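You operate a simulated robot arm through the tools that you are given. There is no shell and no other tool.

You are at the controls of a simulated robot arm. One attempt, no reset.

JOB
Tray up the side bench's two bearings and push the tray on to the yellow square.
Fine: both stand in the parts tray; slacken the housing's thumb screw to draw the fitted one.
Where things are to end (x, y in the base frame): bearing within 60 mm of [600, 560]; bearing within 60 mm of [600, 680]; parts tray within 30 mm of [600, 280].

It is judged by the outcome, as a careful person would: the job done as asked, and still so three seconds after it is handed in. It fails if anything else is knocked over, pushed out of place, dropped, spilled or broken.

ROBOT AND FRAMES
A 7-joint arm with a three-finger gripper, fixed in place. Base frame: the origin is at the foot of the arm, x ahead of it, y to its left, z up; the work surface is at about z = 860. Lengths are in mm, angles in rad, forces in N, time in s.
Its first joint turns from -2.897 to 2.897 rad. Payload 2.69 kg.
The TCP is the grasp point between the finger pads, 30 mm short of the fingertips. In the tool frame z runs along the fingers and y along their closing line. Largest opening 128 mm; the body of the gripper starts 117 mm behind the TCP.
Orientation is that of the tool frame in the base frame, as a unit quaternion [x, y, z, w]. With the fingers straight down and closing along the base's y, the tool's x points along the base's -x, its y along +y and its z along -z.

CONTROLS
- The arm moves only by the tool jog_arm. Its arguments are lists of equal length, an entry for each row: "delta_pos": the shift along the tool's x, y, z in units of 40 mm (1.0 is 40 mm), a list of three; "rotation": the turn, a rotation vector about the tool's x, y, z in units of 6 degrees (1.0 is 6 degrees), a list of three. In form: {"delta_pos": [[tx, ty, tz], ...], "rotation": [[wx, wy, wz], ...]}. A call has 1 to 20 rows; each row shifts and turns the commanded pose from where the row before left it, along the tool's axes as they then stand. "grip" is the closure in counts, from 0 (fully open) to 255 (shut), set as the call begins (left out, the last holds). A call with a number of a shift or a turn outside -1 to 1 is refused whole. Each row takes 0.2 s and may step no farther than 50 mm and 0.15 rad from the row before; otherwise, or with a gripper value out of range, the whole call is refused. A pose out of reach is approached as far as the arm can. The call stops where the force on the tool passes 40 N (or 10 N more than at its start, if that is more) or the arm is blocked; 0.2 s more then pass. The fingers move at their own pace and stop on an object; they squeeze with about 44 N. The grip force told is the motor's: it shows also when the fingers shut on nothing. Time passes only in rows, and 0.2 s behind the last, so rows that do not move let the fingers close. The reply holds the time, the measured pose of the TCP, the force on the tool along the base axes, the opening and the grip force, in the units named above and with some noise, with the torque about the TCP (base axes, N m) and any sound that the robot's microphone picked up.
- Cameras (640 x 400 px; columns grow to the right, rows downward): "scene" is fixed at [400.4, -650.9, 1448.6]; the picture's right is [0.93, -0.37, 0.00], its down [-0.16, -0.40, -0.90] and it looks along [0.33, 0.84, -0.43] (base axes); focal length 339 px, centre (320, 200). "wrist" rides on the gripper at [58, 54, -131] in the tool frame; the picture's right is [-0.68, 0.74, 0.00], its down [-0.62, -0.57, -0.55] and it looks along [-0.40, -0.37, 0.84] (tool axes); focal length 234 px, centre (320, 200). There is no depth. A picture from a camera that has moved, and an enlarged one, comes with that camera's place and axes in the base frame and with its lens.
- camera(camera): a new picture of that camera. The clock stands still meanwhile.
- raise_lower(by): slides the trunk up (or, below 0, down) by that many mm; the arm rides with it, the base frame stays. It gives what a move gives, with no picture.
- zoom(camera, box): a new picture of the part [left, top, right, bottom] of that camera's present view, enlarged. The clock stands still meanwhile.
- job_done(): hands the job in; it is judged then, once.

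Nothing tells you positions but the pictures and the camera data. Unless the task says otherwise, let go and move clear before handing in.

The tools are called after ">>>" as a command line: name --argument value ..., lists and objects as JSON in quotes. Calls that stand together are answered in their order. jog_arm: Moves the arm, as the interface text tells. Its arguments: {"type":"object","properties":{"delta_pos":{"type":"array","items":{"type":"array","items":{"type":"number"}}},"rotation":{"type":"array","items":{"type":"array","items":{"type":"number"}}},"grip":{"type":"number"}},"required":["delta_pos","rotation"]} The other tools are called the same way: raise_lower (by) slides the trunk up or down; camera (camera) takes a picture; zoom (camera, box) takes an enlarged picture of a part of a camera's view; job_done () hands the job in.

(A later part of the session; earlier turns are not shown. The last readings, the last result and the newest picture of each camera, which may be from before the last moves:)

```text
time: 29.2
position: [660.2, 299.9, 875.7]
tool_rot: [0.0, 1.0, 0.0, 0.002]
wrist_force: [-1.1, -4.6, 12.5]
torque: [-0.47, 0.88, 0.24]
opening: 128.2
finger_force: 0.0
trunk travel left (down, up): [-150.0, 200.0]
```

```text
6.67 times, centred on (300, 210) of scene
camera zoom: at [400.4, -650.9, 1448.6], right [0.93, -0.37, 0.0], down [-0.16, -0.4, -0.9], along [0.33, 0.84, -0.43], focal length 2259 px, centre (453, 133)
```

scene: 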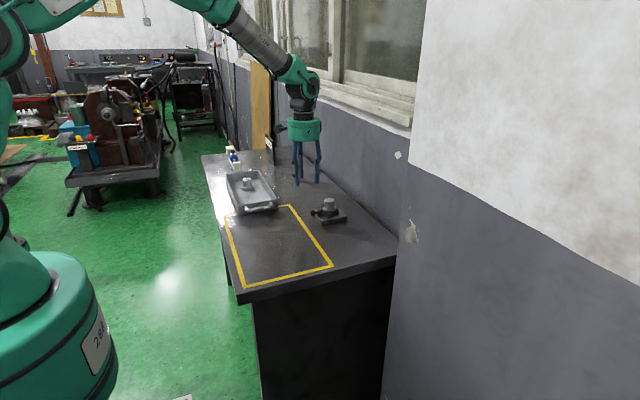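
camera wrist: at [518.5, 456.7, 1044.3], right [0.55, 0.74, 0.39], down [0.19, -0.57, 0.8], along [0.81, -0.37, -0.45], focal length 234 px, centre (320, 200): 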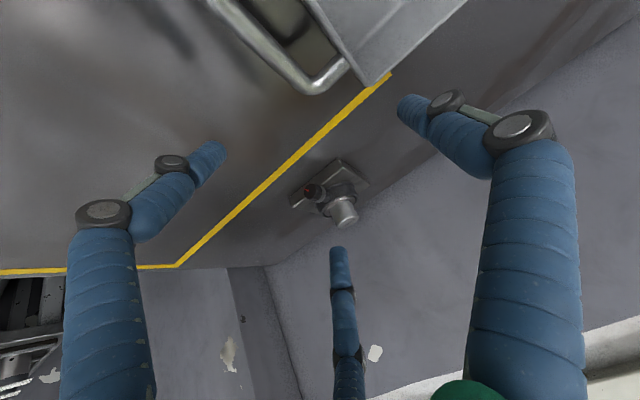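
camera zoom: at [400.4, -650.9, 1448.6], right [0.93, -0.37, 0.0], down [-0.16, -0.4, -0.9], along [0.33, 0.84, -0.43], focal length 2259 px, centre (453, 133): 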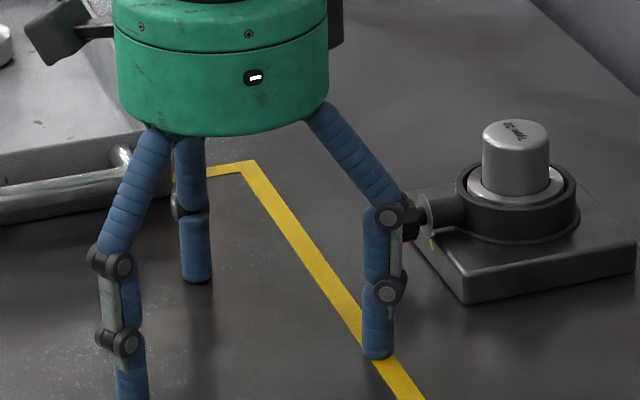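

The bench was touched at TCP z ≈ 875, with the contact torque placing it about (-69, -32) from the TCP, under one of the drawn fingers. So the gripper really has the three fingers shown, with tips about 15 mm past the TCP, and I'll go by that rather than the stated two fingers. Now I'll rise and lay the tool nearly horizontal, facing the thumb screw along +x.

>>> jog_arm --delta_pos '[[0, 0, -0.5], [0, 0, -0.9], [0, 0, -0.9], [0, 0, -0.9], [0.5, 0.35, 0], [0.5, 0.35, 0], [0.5, 0.35, 0], [0, 0, 0]]' --rotation '[[0, 0, 0], [0, 0, 0], [0, 0, 0], [0, 0, 0], [0, 0, 0], [0, 0, 0], [0, 0, 0], [0, 0, 0]]'

>>> jog_arm --delta_pos '[[0, 0, 0], [0, 0, 0], [0, 0, 0], [0, 0, 0], [0, 0, 0], [0, 0, 0], [0, 0, 0], [0, 0, 0], [0, 0, 0], [0, 0, 0], [0, 0, 0], [0, 0, 0], [0, 0, 0]]' --rotation '[[0, -1, 0], [0, -1, 0], [0, -1, 0], [0, -1, 0], [0, -1, 0], [0, -1, 0], [0, -1, 0], [0, -1, 0], [0, -1, 0], [0, -1, 0], [0, -1, 0], [0, -1, 0], [0, 0, 0]]'

>>> camera --camera "scene"

>>> camera --camera "wrist"

```text
time: 31.0
position: [600.9, 343.5, 1003.3]
tool_rot: [0.0, 1.0, 0.0, 0.0]
wrist_force: [0.1, -0.4, -0.5]
torque: [-0.01, -0.05, -0.01]
opening: 128.3
finger_force: 0.0
trunk travel left (down, up): [-150.0, 200.0]
```

```text
time: 33.8
position: [600.1, 341.9, 1002.0]
tool_rot: [0.0, 0.809, 0.0, 0.588]
wrist_force: [0.5, 0.2, -0.7]
torque: [0.0, 0.0, -0.02]
opening: 128.0
finger_force: 0.0
trunk travel left (down, up): [-150.0, 200.0]
```

```text
taken
```

scene: 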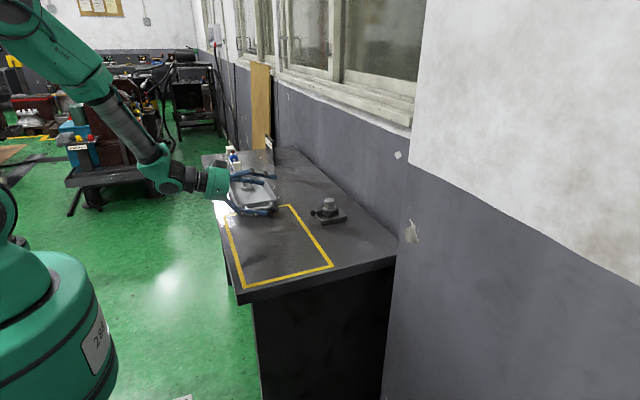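

```text
taken
camera wrist: at [458.6, 394.9, 987.8], right [0.21, 0.74, 0.64], down [-0.33, -0.57, 0.75], along [0.92, -0.37, 0.13], focal length 234 px, centre (320, 200)
```

wrist: 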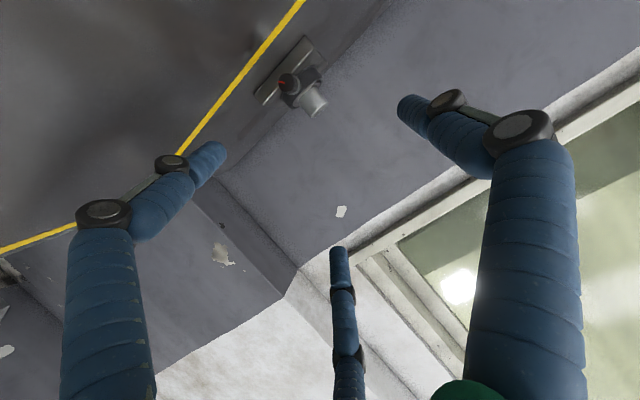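

The tool now points along +x, 18° below level. I'll roll it so a finger is on top and the wrist camera is on the upper side, going 90° first to see how the wrist copes.

>>> jog_arm --delta_pos '[[0, 0, 0], [0, 0, 0], [0, 0, 0], [0, 0, 0], [0, 0, 0], [0, 0, 0], [0, 0, 0], [0, 0, 0], [0, 0, 0], [0, 0, 0], [0, 0, 0], [0, 0, 0], [0, 0, 0], [0, 0, 0], [0, 0, 0], [0, 0, 0]]' --rotation '[[0, 0, 1], [0, 0, 1], [0, 0, 1], [0, 0, 1], [0, 0, 1], [0, 0, 1], [0, 0, 1], [0, 0, 1], [0, 0, 1], [0, 0, 1], [0, 0, 1], [0, 0, 1], [0, 0, 1], [0, 0, 1], [0, 0, 1], [0, 0, 0]]'

>>> camera --camera "wrist"

>>> zoom --camera "scene" --box '[120, 100, 360, 260]'

```text
time: 37.2
position: [676.5, 418.8, 1402.1]
tool_rot: [0.573, 0.588, 0.401, 0.407]
wrist_force: [0.1, 0.3, 0.2]
torque: [0.01, 0.0, 0.04]
opening: 127.9
finger_force: 0.0
out of reach, approached as far as the arm can: row 4, 5, 6, 7, 8, 9, 10, 11, 12, 13, 14, 15
trunk travel left (down, up): [-150.0, 200.0]
```

```text
taken
camera wrist: at [571.1, 478.1, 1497.9], right [0.26, -0.66, 0.7], down [-0.7, -0.63, -0.33], along [0.66, -0.41, -0.63], focal length 234 px, centre (320, 200)
```

wrist: 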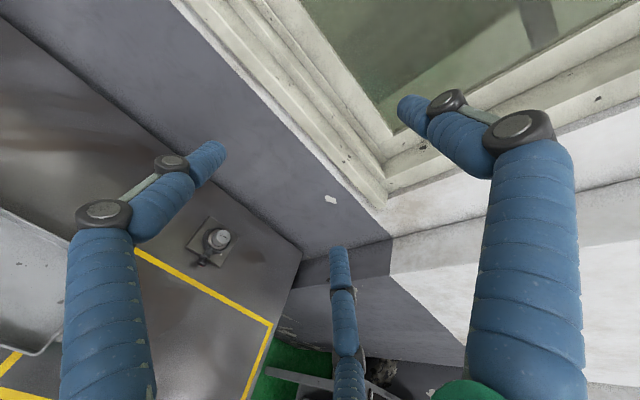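

```text
2.50 times, centred on (240, 180) of scene
camera zoom: at [400.4, -650.9, 1448.6], right [0.93, -0.37, 0.0], down [-0.16, -0.4, -0.9], along [0.33, 0.84, -0.43], focal length 847 px, centre (520, 250)
```

zoom: 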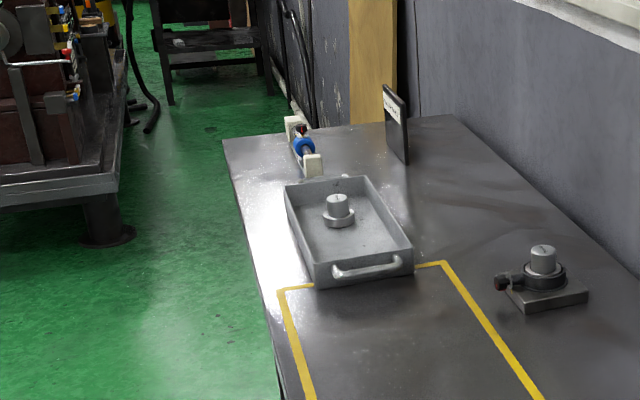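

The +roll ran into a wrist limit after about 20° and the arm wandered up clear of everything; nothing on the bench was touched. I'll undo the roll stepwise and use the other direction.

>>> jog_arm --delta_pos '[[0, 0, 0], [0, 0, 0], [0, 0, 0], [0, 0, 0], [0, 0, 0], [0, 0, 0], [0, 0, 0]]' --rotation '[[0, 0, -1], [0, 0, -1], [0, 0, -1], [0, 0, -1], [0, 0, -1], [0, 0, -1], [0, 0, 0]]'

>>> camera --camera "scene"

```text
time: 38.8
position: [676.1, 419.2, 1404.8]
tool_rot: [0.367, 0.721, 0.267, 0.524]
wrist_force: [0.0, 0.2, 0.5]
torque: [0.0, 0.01, 0.0]
opening: 128.1
finger_force: 0.1
trunk travel left (down, up): [-150.0, 200.0]
```

```text
taken
```

scene: 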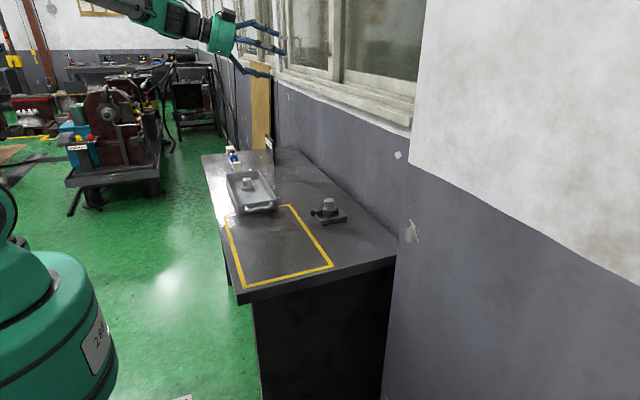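

The roll back works from here. I'll continue in the negative direction, which should have far more range, to put one finger on top with the camera uppermost (roll -150°).

>>> jog_arm --delta_pos '[[0, 0, 0], [0, 0, 0], [0, 0, 0], [0, 0, 0], [0, 0, 0], [0, 0, 0], [0, 0, 0], [0, 0, 0], [0, 0, 0], [0, 0, 0], [0, 0, 0], [0, 0, 0], [0, 0, 0], [0, 0, 0], [0, 0, 0], [0, 0, 0], [0, 0, 0], [0, 0, 0]]' --rotation '[[0, 0, -1], [0, 0, -1], [0, 0, -1], [0, 0, -1], [0, 0, -1], [0, 0, -1], [0, 0, -1], [0, 0, -1], [0, 0, -1], [0, 0, -1], [0, 0, -1], [0, 0, -1], [0, 0, -1], [0, 0, -1], [0, 0, -1], [0, 0, -1], [0, 0, -1], [0, 0, 0]]'

>>> camera --camera "scene"

```text
time: 42.6
position: [676.0, 420.8, 1404.1]
tool_rot: [-0.33, 0.739, -0.24, 0.537]
wrist_force: [0.0, -0.1, 0.0]
torque: [-0.01, 0.0, -0.01]
opening: 127.9
finger_force: 0.1
trunk travel left (down, up): [-150.0, 200.0]
```

```text
taken
```

scene: 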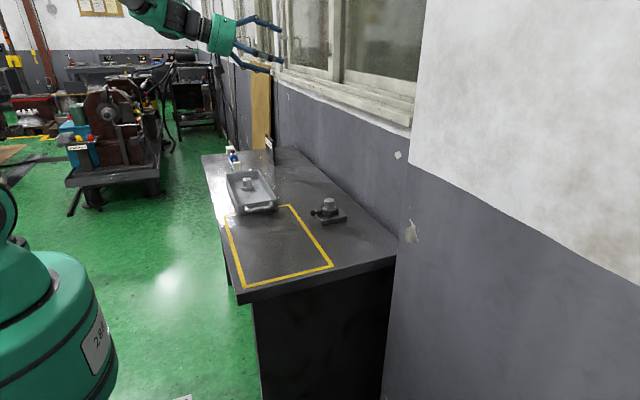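

>>> jog_arm --delta_pos '[[0, 0, 0], [0, 0, 0], [0, 0, 0], [0, 0, 0], [0, 0, 0], [0, 0, 0], [0, 0, 0], [0, 0, 0], [0, 0, 0], [0, 0, 0], [0, 0, 0], [0, 0, 0], [0, 0, 0], [0, 0, 0], [0, 0, 0], [0, 0, 0], [0, 0, 0], [0, 0, 0]]' --rotation '[[0, 0, -1], [0, 0, -1], [0, 0, -1], [0, 0, -1], [0, 0, -1], [0, 0, -1], [0, 0, -1], [0, 0, -1], [0, 0, -1], [0, 0, -1], [0, 0, -1], [0, 0, -1], [0, 0, -1], [0, 0, -1], [0, 0, -1], [0, 0, -1], [0, 0, -1], [0, 0, 0]]'

>>> camera --camera "scene"

>>> camera --camera "wrist"

```text
time: 46.4
position: [673.9, 420.4, 1402.6]
tool_rot: [0.782, -0.21, 0.567, -0.152]
wrist_force: [0.2, -0.2, -0.1]
torque: [0.02, -0.01, -0.04]
opening: 127.9
finger_force: 0.1
trunk travel left (down, up): [-150.0, 200.0]
```

```text
taken
```

scene: 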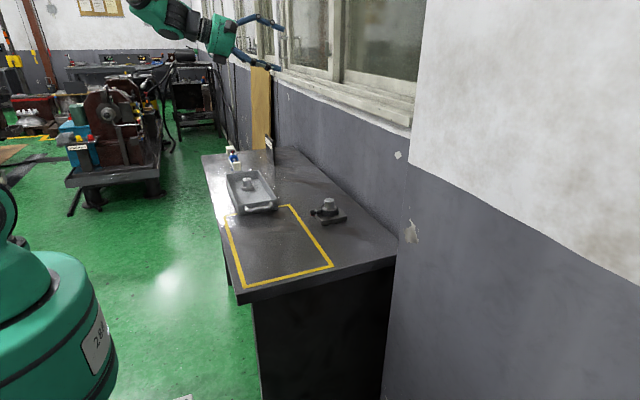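

```text
taken
camera wrist: at [558.3, 344.3, 1467.4], right [-0.29, -0.3, -0.91], down [-0.6, 0.8, -0.07], along [0.74, 0.52, -0.42], focal length 234 px, centre (320, 200)
```

wrist: 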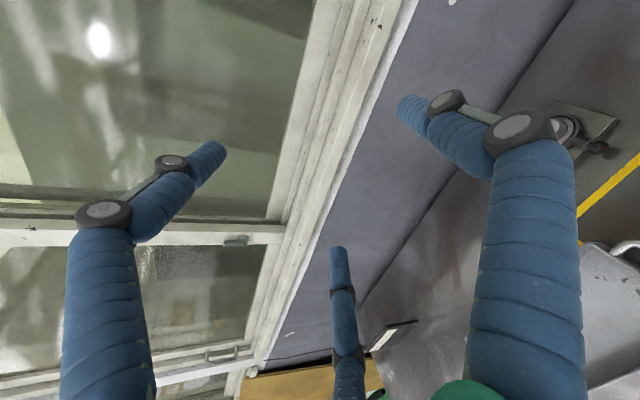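

The tool is at roll -150° with the camera on its upper side. I'll check the gripper's outline from the scene camera before bringing it down beside the bench.

>>> zoom --camera "scene" --box '[110, 0, 310, 125]'

```text
3.20 times, centred on (210, 62) of scene
camera zoom: at [400.4, -650.9, 1448.6], right [0.93, -0.37, 0.0], down [-0.16, -0.4, -0.9], along [0.33, 0.84, -0.43], focal length 1084 px, centre (672, 640)
```

zoom: 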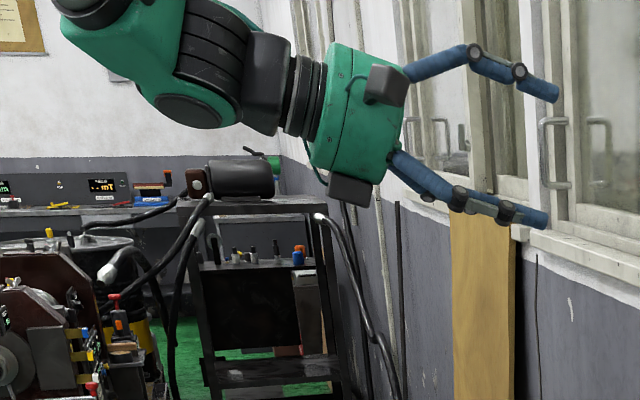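

There's a dark box on the gripper's underside, about 70 mm off the axis, so I'll keep the 18° tilt; it leaves roughly 15 mm to the bench. I'll bring the tool down to a stand-off point in front of the knob.

>>> jog_arm --delta_pos '[[-0.687, 0.585, 0.2575], [-0.687, 0.585, 0.2575], [-0.687, 0.585, 0.2575], [-0.687, 0.585, 0.2575], [-0.687, 0.585, 0.2575], [-0.687, 0.585, 0.2575], [0, 0, 0]]' --rotation '[[0, 0, 0], [0, 0, 0], [0, 0, 0], [0, 0, 0], [0, 0, 0], [0, 0, 0], [0, 0, 0]]' --grip 150

>>> jog_arm --delta_pos '[[-0.687, 0.585, 0.2575], [-0.687, 0.585, 0.2575], [-0.687, 0.585, 0.2575], [-0.687, 0.585, 0.2575], [-0.687, 0.585, 0.2575], [-0.687, 0.585, 0.2575], [0, 0, 0]]' --rotation '[[0, 0, 0], [0, 0, 0], [0, 0, 0], [0, 0, 0], [0, 0, 0], [0, 0, 0], [0, 0, 0]]'

>>> camera --camera "scene"

>>> camera --camera "wrist"

```text
time: 48.0
position: [670.0, 381.0, 1182.7]
tool_rot: [0.781, -0.21, 0.568, -0.152]
wrist_force: [-0.9, 0.1, 0.5]
torque: [0.04, -0.01, -0.02]
opening: 52.8
finger_force: 0.2
trunk travel left (down, up): [-150.0, 200.0]
```

```text
time: 49.6
position: [662.2, 342.1, 962.7]
tool_rot: [0.782, -0.209, 0.568, -0.152]
wrist_force: [0.9, 0.2, -0.3]
torque: [0.01, -0.05, 0.0]
opening: 52.8
finger_force: 0.0
trunk travel left (down, up): [-150.0, 200.0]
```

```text
taken
```

scene: 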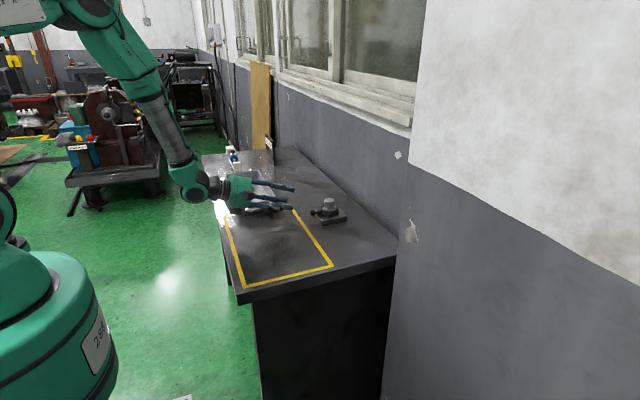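

```text
taken
camera wrist: at [545.5, 266.3, 1027.8], right [-0.3, -0.3, -0.91], down [-0.6, 0.8, -0.07], along [0.74, 0.52, -0.42], focal length 234 px, centre (320, 200)
```

wrist: 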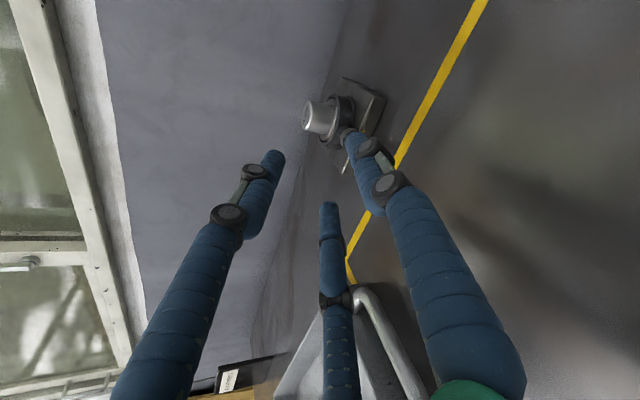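

The posture works. Next I'll drop to knob height, still about 50 mm short of it, and check the alignment.

>>> jog_arm --delta_pos '[[-0.54, 0.31, 0.7], [-0.54, 0.31, 0.7], [0, 0, 0], [0, 0, 0]]' --rotation '[[0, 0, 0], [0, 0, 0], [0, 0, 0], [0, 0, 0]]'

>>> zoom --camera "scene" --box '[210, 150, 350, 240]'

>>> camera --camera "wrist"

```text
time: 50.6
position: [697.9, 342.3, 899.9]
tool_rot: [0.781, -0.209, 0.568, -0.152]
wrist_force: [1.1, 0.0, 0.0]
torque: [-0.03, 0.02, 0.0]
opening: 53.1
finger_force: 0.1
trunk travel left (down, up): [-150.0, 200.0]
```

```text
4.44 times, centred on (280, 195) of scene
camera zoom: at [400.4, -650.9, 1448.6], right [0.93, -0.37, 0.0], down [-0.16, -0.4, -0.9], along [0.33, 0.84, -0.43], focal length 1506 px, centre (498, 222)
```

zoom: 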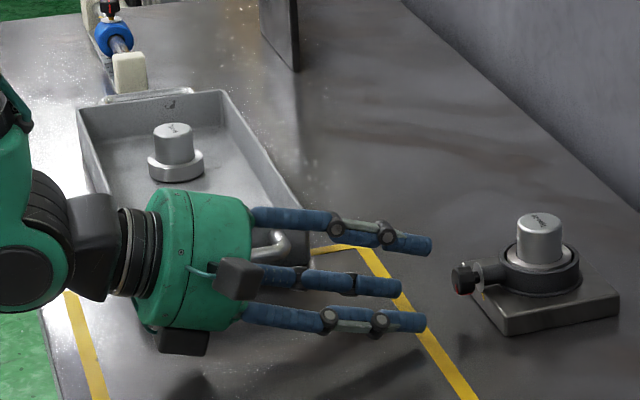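

```text
taken
camera wrist: at [581.1, 266.2, 963.5], right [-0.29, -0.3, -0.91], down [-0.6, 0.8, -0.07], along [0.74, 0.52, -0.41], focal length 234 px, centre (320, 200)
```

wrist: 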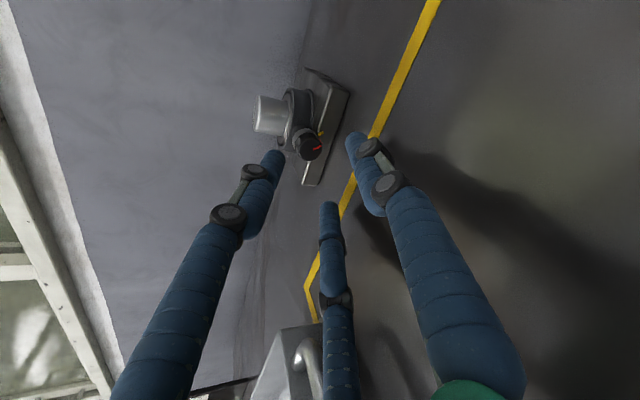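

>>> zoom --camera "wrist" --box '[240, 60, 400, 220]'

>>> zoom --camera "wrist" --box '[285, 115, 345, 175]'

```text
2.50 times, centred on (320, 140) of wrist
camera zoom: at [581.1, 266.2, 963.5], right [-0.29, -0.3, -0.91], down [-0.6, 0.8, -0.07], along [0.74, 0.52, -0.41], focal length 585 px, centre (320, 350)
```

zoom: 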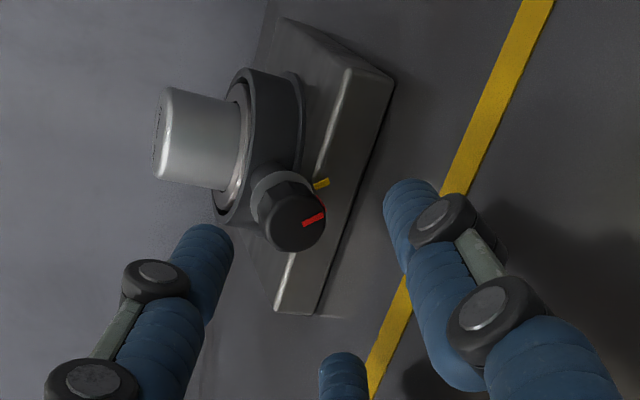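

```text
6.67 times, centred on (315, 145) of wrist
camera zoom: at [581.1, 266.2, 963.5], right [-0.29, -0.3, -0.91], down [-0.6, 0.8, -0.07], along [0.74, 0.52, -0.41], focal length 1561 px, centre (353, 567)
```

zoom: 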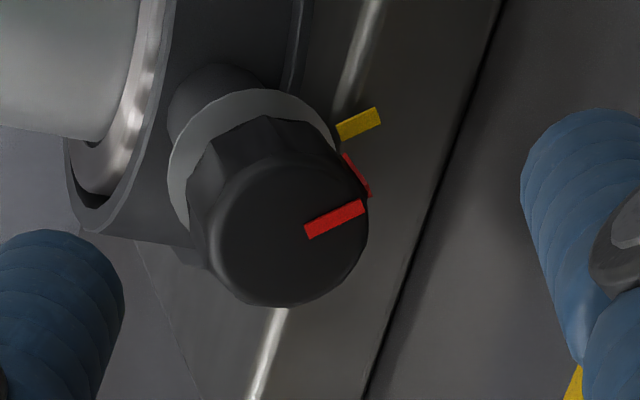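

The red pointer lies next to a fixed yellow index mark, so the screw is now tight and has to be turned away from that mark. The knob is at about (761, 340, 894). I'll line the tool axis up with it and close in along the axis.

>>> jog_arm --delta_pos '[[0.32, -0.12, 0.47], [0, 0, 0], [0, 0, 0]]' --rotation '[[0, 0, 0], [0, 0, 0], [0, 0, 0]]'

>>> zoom --camera "wrist" --box '[240, 80, 400, 220]'

>>> zoom --camera "scene" --box '[280, 180, 350, 230]'

```text
time: 51.4
position: [720.8, 340.7, 907.3]
tool_rot: [0.782, -0.21, 0.567, -0.153]
wrist_force: [-0.5, -0.2, -0.7]
torque: [-0.01, 0.03, 0.05]
opening: 52.7
finger_force: 0.1
trunk travel left (down, up): [-150.0, 200.0]
```

```text
2.86 times, centred on (320, 150) of wrist
camera zoom: at [603.8, 265.1, 970.7], right [-0.3, -0.3, -0.91], down [-0.6, 0.8, -0.07], along [0.74, 0.52, -0.41], focal length 669 px, centre (320, 343)
```

zoom: 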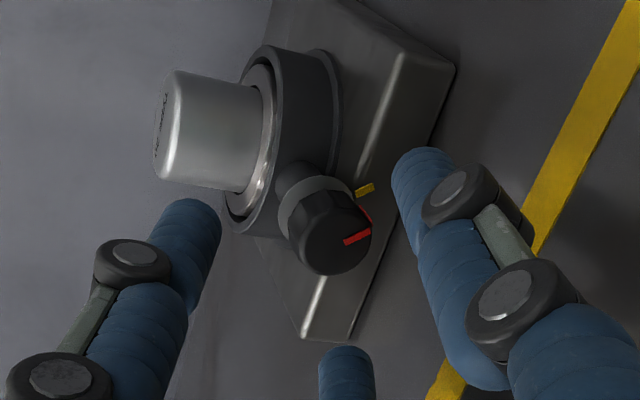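

```text
8.00 times, centred on (315, 205) of scene
camera zoom: at [400.4, -650.9, 1448.6], right [0.93, -0.37, 0.0], down [-0.16, -0.4, -0.9], along [0.33, 0.84, -0.43], focal length 2711 px, centre (360, 160)
```

zoom: 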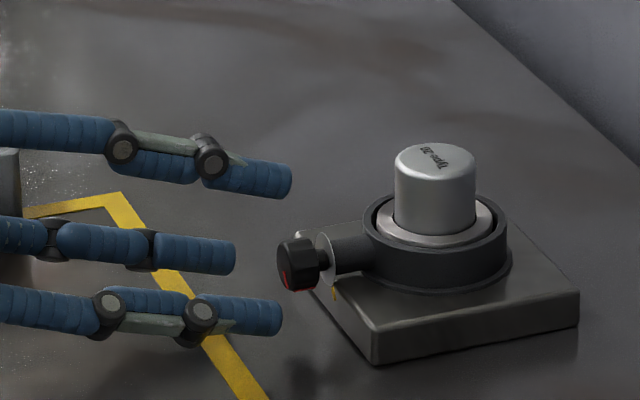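

The fingertips reach about 31 mm past the TCP at this opening (15 mm when wide open), as they swing on an arc. Cross-checking the views puts the knob's face near x 757–761, with its axis at about y 339, z 891. I'll close in a little more with that alignment and look again.

>>> jog_arm --delta_pos '[[-0.025, 0.053, 0.215], [0, 0, 0], [0, 0, 0]]' --rotation '[[0, 0, 0], [0, 0, 0], [0, 0, 0]]'

>>> zoom --camera "wrist" --box '[260, 90, 380, 210]'

>>> zoom --camera "scene" --box '[295, 190, 345, 225]'

```text
time: 52.2
position: [728.6, 340.3, 901.1]
tool_rot: [0.781, -0.21, 0.568, -0.151]
wrist_force: [-0.6, 0.2, 0.8]
torque: [-0.02, 0.0, -0.03]
opening: 52.8
finger_force: 0.0
trunk travel left (down, up): [-150.0, 200.0]
```

```text
3.33 times, centred on (320, 150) of wrist
camera zoom: at [611.2, 264.0, 964.7], right [-0.29, -0.3, -0.91], down [-0.6, 0.8, -0.07], along [0.74, 0.52, -0.41], focal length 781 px, centre (320, 367)
```

zoom: 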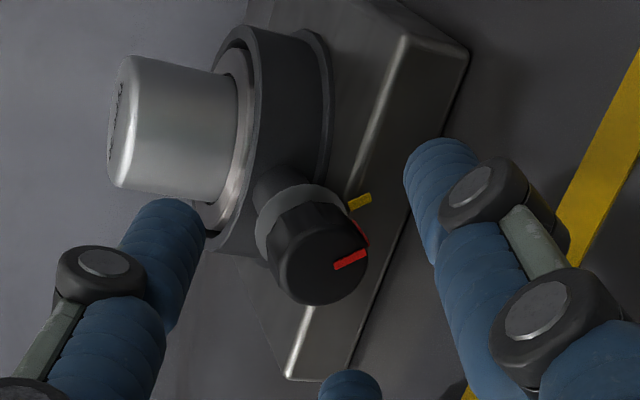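

```text
11.43 times, centred on (320, 208) of scene
camera zoom: at [400.4, -650.9, 1448.6], right [0.93, -0.37, 0.0], down [-0.16, -0.4, -0.9], along [0.33, 0.84, -0.43], focal length 3873 px, centre (320, 114)
```

zoom: 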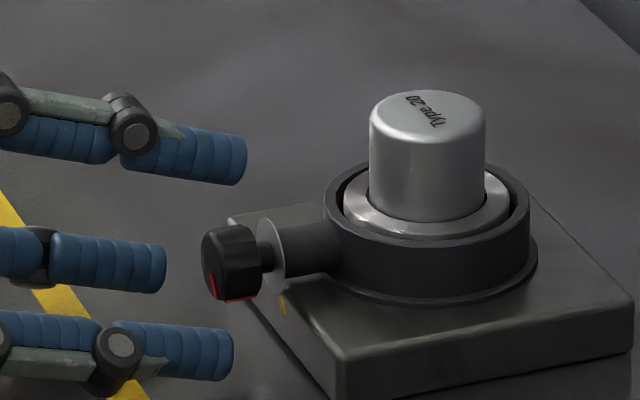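

The tips' ring is centred on the knob to within about 2 mm: the face is at x ≈ 760.5 and the axis at y ≈ 338.7, z ≈ 891. I'll move in the last 9 mm so the pads straddle the knob without reaching the disc, then check.

>>> jog_arm --delta_pos '[[0.065, 0.009, 0.217], [0, 0, 0], [0, 0, 0]]' --rotation '[[0, 0, 0], [0, 0, 0], [0, 0, 0]]'

>>> zoom --camera "wrist" --box '[260, 90, 380, 210]'

>>> zoom --camera "scene" --box '[295, 190, 345, 225]'

```text
time: 53.0
position: [737.8, 338.3, 899.2]
tool_rot: [0.781, -0.209, 0.568, -0.152]
wrist_force: [0.5, 0.6, 0.2]
torque: [0.04, -0.02, -0.01]
opening: 52.7
finger_force: 0.0
trunk travel left (down, up): [-150.0, 200.0]
```

```text
3.33 times, centred on (320, 150) of wrist
camera zoom: at [619.8, 262.3, 963.1], right [-0.3, -0.3, -0.91], down [-0.6, 0.8, -0.07], along [0.74, 0.52, -0.41], focal length 781 px, centre (320, 367)
```

zoom: 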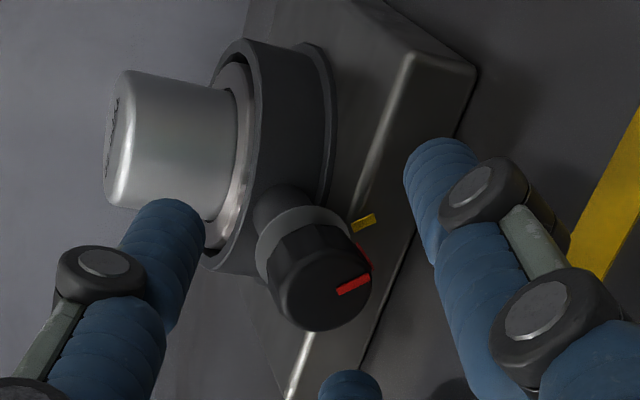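

```text
11.43 times, centred on (320, 208) of scene
camera zoom: at [400.4, -650.9, 1448.6], right [0.93, -0.37, 0.0], down [-0.16, -0.4, -0.9], along [0.33, 0.84, -0.43], focal length 3873 px, centre (320, 114)
```

zoom: 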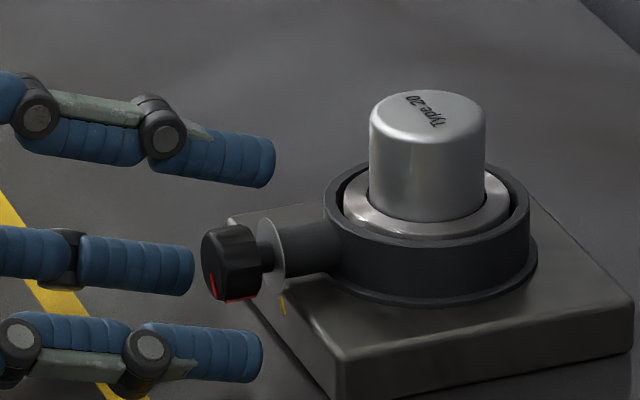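

The tool axis passes through the knob's centre and the pads overlap it by about 7 mm. I'll close on the knob.

>>> jog_arm --delta_pos '[[0.02, -0.012, -0.008], [0, 0, 0], [0, 0, 0], [0, 0, 0], [0, 0, 0]]' --rotation '[[0, 0, 0], [0, 0, 0], [0, 0, 0], [0, 0, 0], [0, 0, 0]]' --grip 255

>>> zoom --camera "wrist" --box '[260, 90, 380, 210]'

>>> zoom --camera "scene" --box '[295, 190, 345, 225]'

```text
time: 54.2
position: [735.0, 340.7, 899.2]
tool_rot: [0.782, -0.209, 0.567, -0.151]
wrist_force: [-7.5, 30.1, -15.8]
torque: [0.26, 0.46, 0.86]
opening: 22.3
finger_force: 45.2
trunk travel left (down, up): [-150.0, 200.0]
```

```text
3.33 times, centred on (320, 150) of wrist
camera zoom: at [619.7, 263.5, 963.0], right [-0.3, -0.3, -0.91], down [-0.6, 0.8, -0.07], along [0.74, 0.52, -0.42], focal length 781 px, centre (320, 367)
```

zoom: 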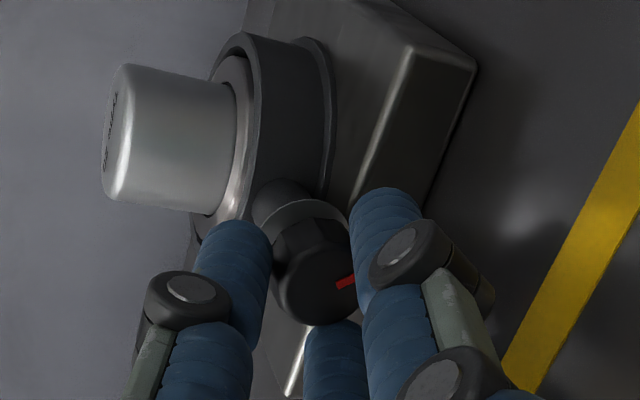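

```text
11.43 times, centred on (320, 208) of scene
camera zoom: at [400.4, -650.9, 1448.6], right [0.93, -0.37, 0.0], down [-0.16, -0.4, -0.9], along [0.33, 0.84, -0.43], focal length 3873 px, centre (320, 114)
```

zoom: 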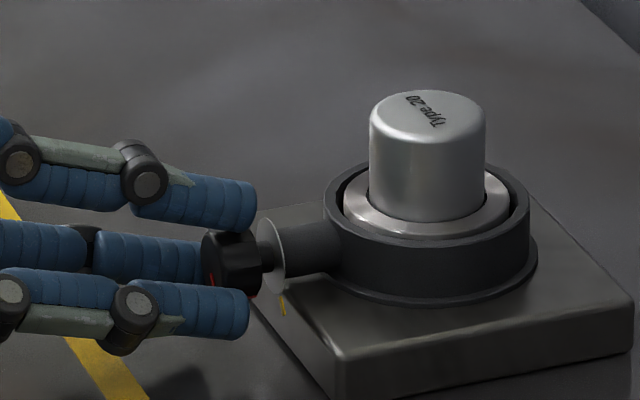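

The knob is gripped (22 mm), but there's about 30 N of side load because my axis is a couple of mm off. I'll shift slightly to relieve that before turning.

>>> jog_arm --delta_pos '[[-0.052, -0.042, 0.008], [0, 0, 0], [0, 0, 0]]' --rotation '[[0, 0, 0], [0, 0, 0], [0, 0, 0]]'

```text
time: 55.0
position: [736.9, 338.8, 898.4]
tool_rot: [0.781, -0.209, 0.568, -0.152]
wrist_force: [-16.9, 14.6, -5.1]
torque: [0.11, 0.12, 0.22]
opening: 22.3
finger_force: 45.3
trunk travel left (down, up): [-150.0, 200.0]
```

>>> jog_arm --delta_pos '[[-0.051, -0.034, -0.044], [0, 0, 0], [0, 0, 0]]' --rotation '[[0, 0, 0], [0, 0, 0], [0, 0, 0]]'

```text
time: 55.8
position: [736.9, 338.2, 898.8]
tool_rot: [0.781, -0.211, 0.568, -0.152]
wrist_force: [1.2, -13.8, 2.4]
torque: [-0.17, -0.51, -0.56]
opening: 22.1
finger_force: 44.3
trunk travel left (down, up): [-150.0, 200.0]
```

>>> jog_arm --delta_pos '[[0.0125, 0.0217, 0], [0, 0, 0], [0, 0, 0], [0, 0, 0]]' --rotation '[[0, 0, 0], [0, 0, -1], [0, 0, -1], [0, 0, 0]]'

>>> zoom --camera "scene" --box '[295, 190, 345, 225]'

```text
time: 56.8
position: [736.9, 340.0, 898.9]
tool_rot: [0.798, -0.127, 0.581, -0.093]
wrist_force: [1.6, -1.9, 15.0]
torque: [-0.08, -0.18, 0.09]
opening: 22.1
finger_force: 44.6
trunk travel left (down, up): [-150.0, 200.0]
```

```text
11.43 times, centred on (320, 208) of scene
camera zoom: at [400.4, -650.9, 1448.6], right [0.93, -0.37, 0.0], down [-0.16, -0.4, -0.9], along [0.33, 0.84, -0.43], focal length 3873 px, centre (320, 114)
```

zoom: 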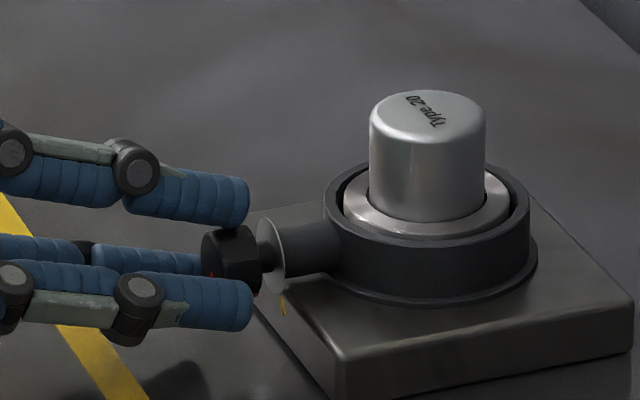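

The knob moves with the grip at low torque. I'll keep turning counter-clockwise (seen from the knob's head) and watch the forces.

>>> jog_arm --delta_pos '[[0, 0, 0], [0, 0, 0], [0, 0, 0], [0, 0, 0], [0, 0, 0], [0, 0, 0]]' --rotation '[[0, 0, -1], [0, 0, -1], [0, 0, -1], [0, 0, -1], [0, 0, -1], [0, 0, 0]]'

>>> zoom --camera "wrist" --box '[260, 90, 380, 210]'

>>> zoom --camera "scene" --box '[295, 190, 345, 225]'

```text
time: 58.2
position: [735.6, 339.9, 899.2]
tool_rot: [0.804, 0.085, 0.586, 0.061]
wrist_force: [-3.5, 1.9, 24.0]
torque: [0.02, -0.71, 0.12]
opening: 21.8
finger_force: 45.3
trunk travel left (down, up): [-150.0, 200.0]
```

```text
3.33 times, centred on (320, 150) of wrist
camera zoom: at [631.7, 299.6, 1004.2], right [-0.16, -0.86, -0.48], down [-0.74, 0.42, -0.52], along [0.65, 0.28, -0.71], focal length 781 px, centre (320, 367)
```

zoom: 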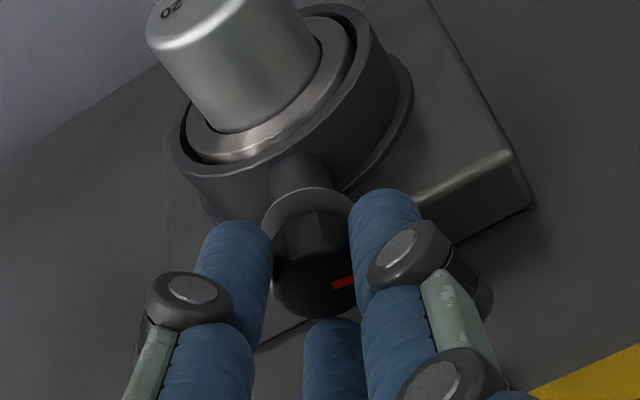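

```text
11.43 times, centred on (320, 208) of scene
camera zoom: at [400.4, -650.9, 1448.6], right [0.93, -0.37, 0.0], down [-0.16, -0.4, -0.9], along [0.33, 0.84, -0.43], focal length 3873 px, centre (320, 114)
```

zoom: 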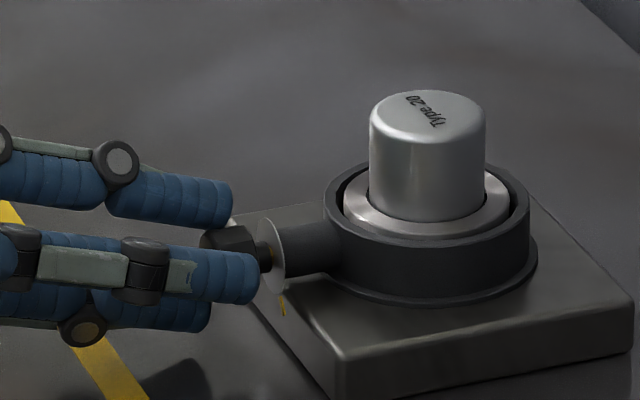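

The pointer stays fixed between the fingers, so the knob is turning with the grip, 42° so far. There's some upward load, so I'll raise a touch and carry on.

>>> jog_arm --delta_pos '[[0.035, 0.007, -0.012], [0, 0, 0], [0, 0, 0], [0, 0, 0], [0, 0, 0], [0, 0, 0]]' --rotation '[[0, 0, 0], [0, 0, -1], [0, 0, -1], [0, 0, -1], [0, 0, -1], [0, 0, 0]]'

>>> zoom --camera "wrist" --box '[260, 90, 380, 210]'

```text
time: 59.6
position: [736.1, 340.0, 897.5]
tool_rot: [0.769, 0.25, 0.559, 0.182]
wrist_force: [-4.0, 8.1, 9.0]
torque: [0.06, -0.24, 0.38]
opening: 21.8
finger_force: 44.8
trunk travel left (down, up): [-150.0, 200.0]
```

```text
3.33 times, centred on (320, 150) of wrist
camera zoom: at [634.7, 330.6, 1014.4], right [-0.03, -0.99, -0.11], down [-0.78, 0.09, -0.62], along [0.63, 0.06, -0.78], focal length 781 px, centre (320, 367)
```

zoom: 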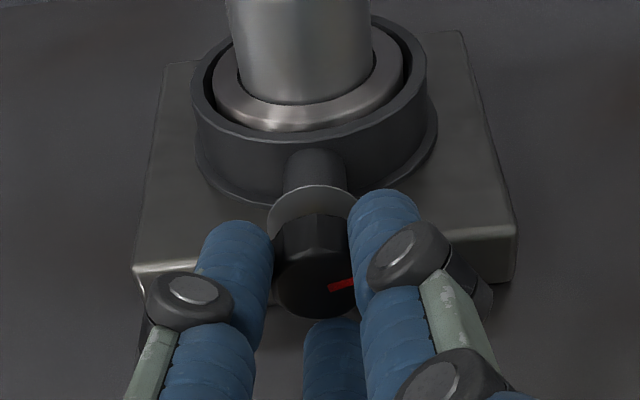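

It's at 66° of turn with loads low. I'll continue towards 120°.

>>> jog_arm --delta_pos '[[0, 0, 0], [0, 0, 0], [0, 0, 0], [0, 0, 0], [0, 0, 0], [0, 0, 0]]' --rotation '[[0, 0, -1], [0, 0, -1], [0, 0, -1], [0, 0, -1], [0, 0, -1], [0, 0, 0]]'

>>> zoom --camera "wrist" --box '[260, 90, 380, 210]'

```text
time: 61.0
position: [735.5, 339.6, 897.8]
tool_rot: [0.678, 0.441, 0.493, 0.321]
wrist_force: [-5.4, -11.9, 12.7]
torque: [-0.11, -0.33, -0.49]
opening: 21.9
finger_force: 44.8
trunk travel left (down, up): [-150.0, 200.0]
```

```text
3.33 times, centred on (320, 150) of wrist
camera zoom: at [632.9, 371.0, 1008.8], right [0.12, -0.92, 0.38], down [-0.76, -0.33, -0.56], along [0.64, -0.22, -0.74], focal length 781 px, centre (320, 367)
```

zoom: 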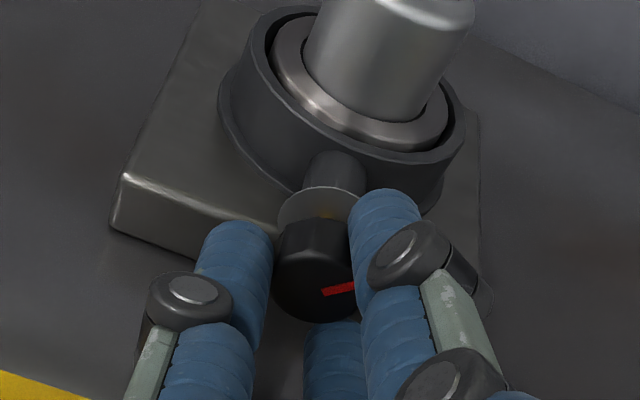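

>>> jog_arm --delta_pos '[[0, 0, 0], [0, 0, 0], [0, 0, 0], [0, 0, 0], [0, 0, 0]]' --rotation '[[0, 0, -1], [0, 0, -1], [0, 0, -1], [0, 0, -1], [0, 0, 0]]'

>>> zoom --camera "wrist" --box '[260, 90, 380, 210]'

>>> zoom --camera "scene" --box '[255, 170, 345, 230]'

```text
time: 62.2
position: [737.0, 339.3, 898.9]
tool_rot: [0.571, 0.573, 0.416, 0.416]
wrist_force: [-9.7, -12.1, 8.4]
torque: [-0.09, -0.22, -0.13]
opening: 21.8
finger_force: 45.1
trunk travel left (down, up): [-150.0, 200.0]
```

```text
3.33 times, centred on (320, 150) of wrist
camera zoom: at [627.4, 398.1, 990.9], right [0.23, -0.68, 0.7], down [-0.7, -0.62, -0.37], along [0.68, -0.4, -0.61], focal length 781 px, centre (320, 367)
```

zoom: 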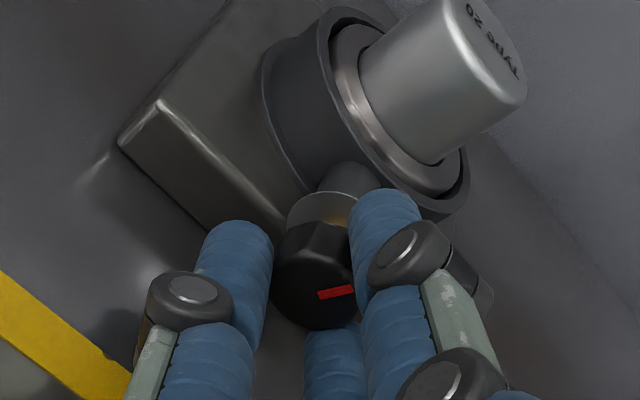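

```text
6.67 times, centred on (300, 200) of scene
camera zoom: at [400.4, -650.9, 1448.6], right [0.93, -0.37, 0.0], down [-0.16, -0.4, -0.9], along [0.33, 0.84, -0.43], focal length 2259 px, centre (453, 200)
```

zoom: 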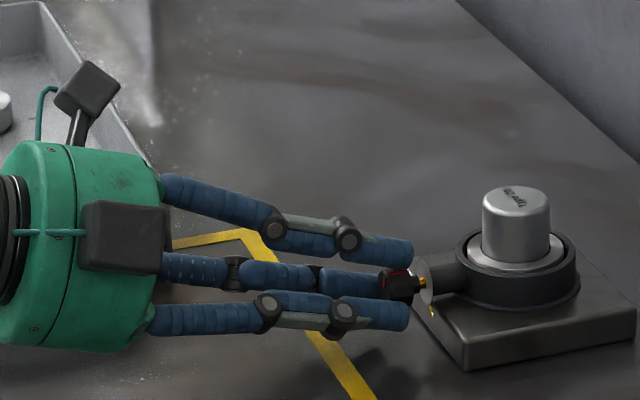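

120° turned so far, and something gold now shows at the screw's neck. I'll look more closely before deciding on a second stroke.

>>> zoom --camera "scene" --box '[306, 200, 330, 220]'

>>> zoom --camera "wrist" --box '[295, 140, 345, 195]'

```text
16.00 times, centred on (318, 210) of scene
camera zoom: at [400.4, -650.9, 1448.6], right [0.93, -0.37, 0.0], down [-0.16, -0.4, -0.9], along [0.33, 0.84, -0.43], focal length 5422 px, centre (352, 40)
```

zoom: 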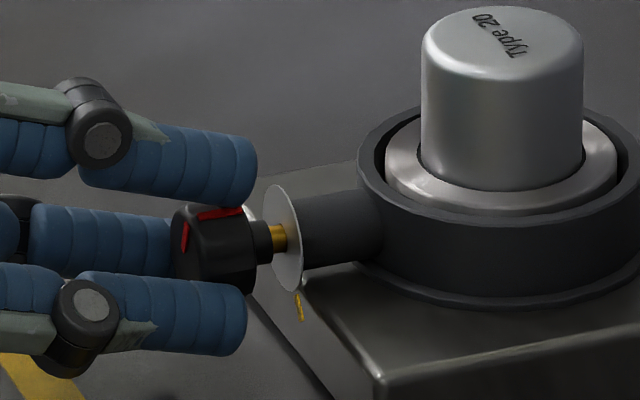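

```text
7.27 times, centred on (320, 168) of wrist
camera zoom: at [627.4, 398.1, 990.9], right [0.23, -0.68, 0.7], down [-0.7, -0.62, -0.37], along [0.68, -0.4, -0.61], focal length 1703 px, centre (320, 436)
```

zoom: 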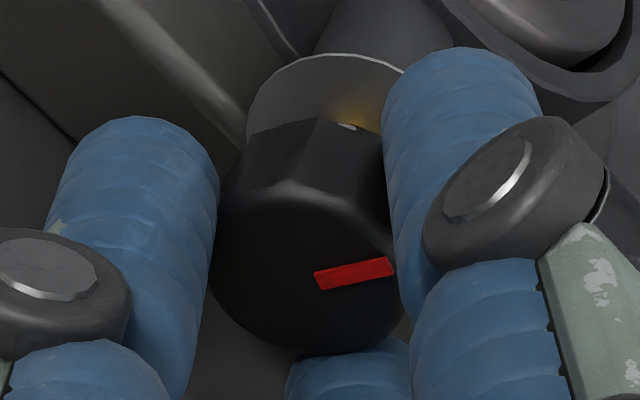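

The knob has backed out about 4 mm, which exposes a gold shaft, so the screw is loosening the right way. The wrist has a little roll left, so I'll turn another 30° in this grip.

>>> jog_arm --delta_pos '[[0, 0, 0], [0, 0, 0], [0, 0, 0], [0, 0, 0]]' --rotation '[[0, 0, -1], [0, 0, -1], [0, 0, -1], [0, 0, 0]]'

```text
time: 63.2
position: [735.2, 340.6, 899.8]
tool_rot: [0.475, 0.655, 0.345, 0.476]
wrist_force: [-9.1, -12.4, 0.8]
torque: [-0.03, -0.18, 0.01]
opening: 21.7
finger_force: 45.3
trunk travel left (down, up): [-150.0, 200.0]
```

>>> jog_arm --delta_pos '[[0, 0, 0], [0, 0, 0], [0, 0, 0]]' --rotation '[[0, 0, -1], [0, 0, -1], [0, 0, 0]]'

>>> zoom --camera "scene" --box '[306, 200, 330, 220]'

```text
time: 64.0
position: [734.7, 340.0, 898.5]
tool_rot: [0.404, 0.7, 0.295, 0.509]
wrist_force: [-6.7, -14.7, 0.9]
torque: [0.07, -0.38, -0.43]
opening: 22.1
finger_force: 45.1
trunk travel left (down, up): [-150.0, 200.0]
```

```text
16.00 times, centred on (318, 210) of scene
camera zoom: at [400.4, -650.9, 1448.6], right [0.93, -0.37, 0.0], down [-0.16, -0.4, -0.9], along [0.33, 0.84, -0.43], focal length 5422 px, centre (352, 40)
```

zoom: 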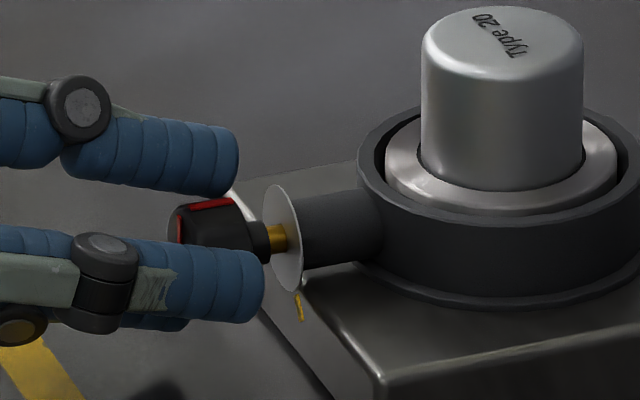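

It's turned 150° in all with no rise in torque. I'll open just enough to free the knob, since a finger is near the bench, then back straight off along -x and up.

>>> jog_arm --delta_pos '[[0, 0, 0], [0, 0, 0], [0.058, -0.1, -0.357], [-0.041, 0.072, -0.553], [-0.041, 0.072, -0.553], [0, 0, 0]]' --rotation '[[0, 0, 0], [0, 0, 0], [0, 0, 0], [0, 0, 0], [0, 0, 0], [0, 0, 0]]' --grip 200

>>> zoom --camera "scene" --box '[255, 170, 345, 230]'

>>> camera --camera "wrist"

```text
time: 65.4
position: [680.7, 341.0, 917.8]
tool_rot: [0.403, 0.701, 0.294, 0.509]
wrist_force: [-0.1, -1.0, -0.2]
torque: [-0.01, -0.01, -0.01]
opening: 27.5
finger_force: 0.0
trunk travel left (down, up): [-150.0, 200.0]
```

```text
6.67 times, centred on (300, 200) of scene
camera zoom: at [400.4, -650.9, 1448.6], right [0.93, -0.37, 0.0], down [-0.16, -0.4, -0.9], along [0.33, 0.84, -0.43], focal length 2259 px, centre (453, 200)
```

zoom: 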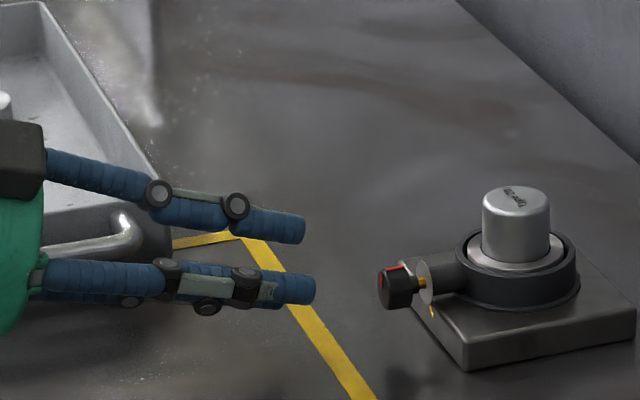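

```text
taken
camera wrist: at [561.1, 418.8, 975.4], right [0.3, -0.22, 0.93], down [-0.58, -0.82, 0.0], along [0.76, -0.54, -0.37], focal length 234 px, centre (320, 200)
```

wrist: 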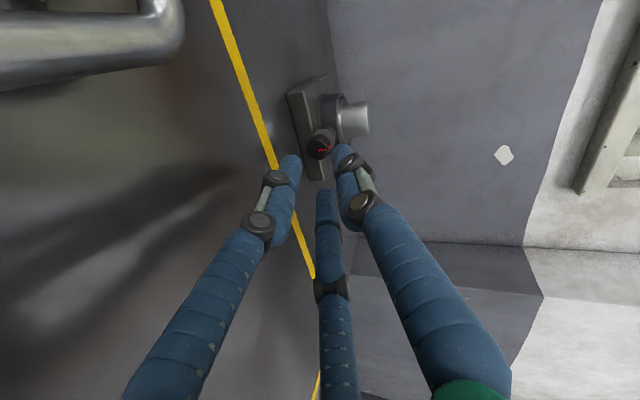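

The knob is free, its red pointer is now up and the gold shaft shows. I'll go up, roll back to mid-range and bring the tool vertical, then test gently whether the bearing draws out.

>>> jog_arm --delta_pos '[[-0.466, 0.807, -0.368], [-0.466, 0.807, -0.368], [-0.466, 0.807, -0.368], [-0.466, 0.807, -0.368], [0, 0, 0], [0, 0, 0], [0, 0, 0], [0, 0, 0], [0, 0, 0], [0, 0, 0], [0, 0, 0], [0, 0, 0], [0, 0, 0], [0, 0, 0], [0, 0, 0]]' --rotation '[[0, 0, 0], [0, 0, 0], [0, 0, 0], [0, 0, 0], [0, 0, 1], [0, 0, 1], [0, 0, 1], [0, 0, 1], [0, 0, 1], [0, 0, 1], [0, 0, 1], [0, 0, 1], [0, 0, 1], [0, 0, 1], [0, 0, 0]]'

>>> jog_arm --delta_pos '[[0, 0, 0], [0, 0, 0], [0, 0, 0], [0, 0, 0], [0, 0, 0], [0, 0, 0], [0, 0, 0], [0, 0, 0], [0, 0, 0], [0, 0, 0], [0, 0, 0]]' --rotation '[[0, 0, 1], [0, 0, 1], [0, 0, 1], [0, 0, 1], [0, 0, 1], [0, 0, 1], [0, 0, 1], [0, 0, 1], [0, 0, 1], [0, 0, 1], [0, 0, 0]]'

```text
time: 68.6
position: [672.0, 340.4, 1079.5]
tool_rot: [0.701, 0.404, 0.509, 0.295]
wrist_force: [-0.4, 0.2, 1.4]
torque: [-0.01, -0.01, 0.02]
opening: 27.7
finger_force: 0.0
trunk travel left (down, up): [-150.0, 200.0]
```

```text
time: 71.0
position: [671.2, 340.5, 1079.3]
tool_rot: [0.809, -0.001, 0.588, 0.001]
wrist_force: [0.0, -0.3, -0.8]
torque: [0.01, -0.02, 0.0]
opening: 27.7
finger_force: 0.1
trunk travel left (down, up): [-150.0, 200.0]
```

>>> jog_arm --delta_pos '[[0, 0, 0], [0, 0, 0], [0, 0, 0], [0, 0, 0], [0, 0, 0], [0, 0, 0], [0, 0, 0], [0, 0, 0], [0, 0, 0], [0, 0, 0], [0, 0, 0], [0, 0, 0], [0, 0, 0]]' --rotation '[[0, -1, 0], [0, -1, 0], [0, -1, 0], [0, -1, 0], [0, -1, 0], [0, -1, 0], [0, -1, 0], [0, -1, 0], [0, -1, 0], [0, -1, 0], [0, -1, 0], [0, -1, 0], [0, 0, 0]]' --grip 90

>>> camera --camera "wrist"

>>> camera --camera "scene"

```text
time: 73.8
position: [670.9, 341.3, 1077.5]
tool_rot: [1.0, 0.0, -0.001, 0.0]
wrist_force: [0.0, -0.4, -0.8]
torque: [0.01, 0.06, -0.02]
opening: 82.7
finger_force: 0.0
trunk travel left (down, up): [-150.0, 200.0]
```

```text
taken
camera wrist: at [729.5, 287.2, 1209.0], right [-0.68, -0.74, 0.0], down [-0.61, 0.57, 0.55], along [-0.41, 0.37, -0.84], focal length 234 px, centre (320, 200)
```

wrist: 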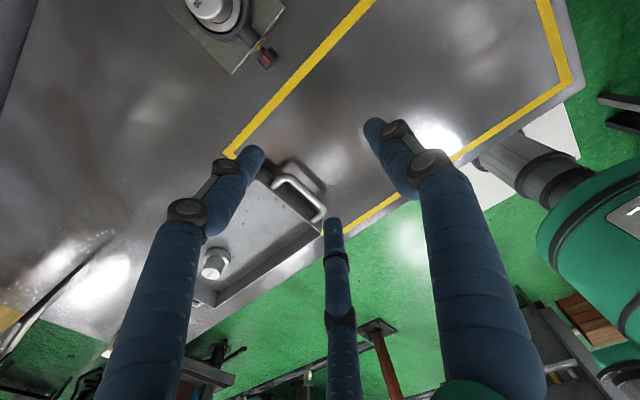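

```text
taken
```

scene: 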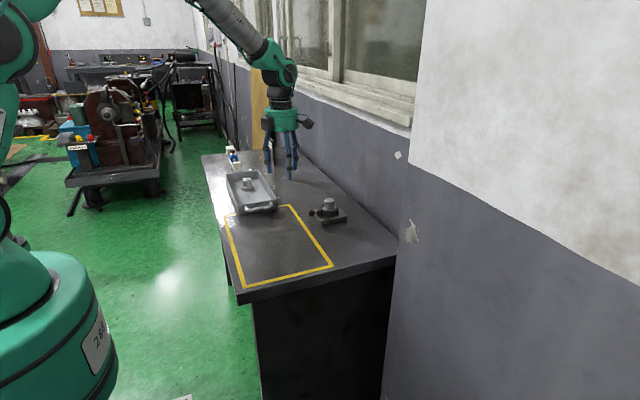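

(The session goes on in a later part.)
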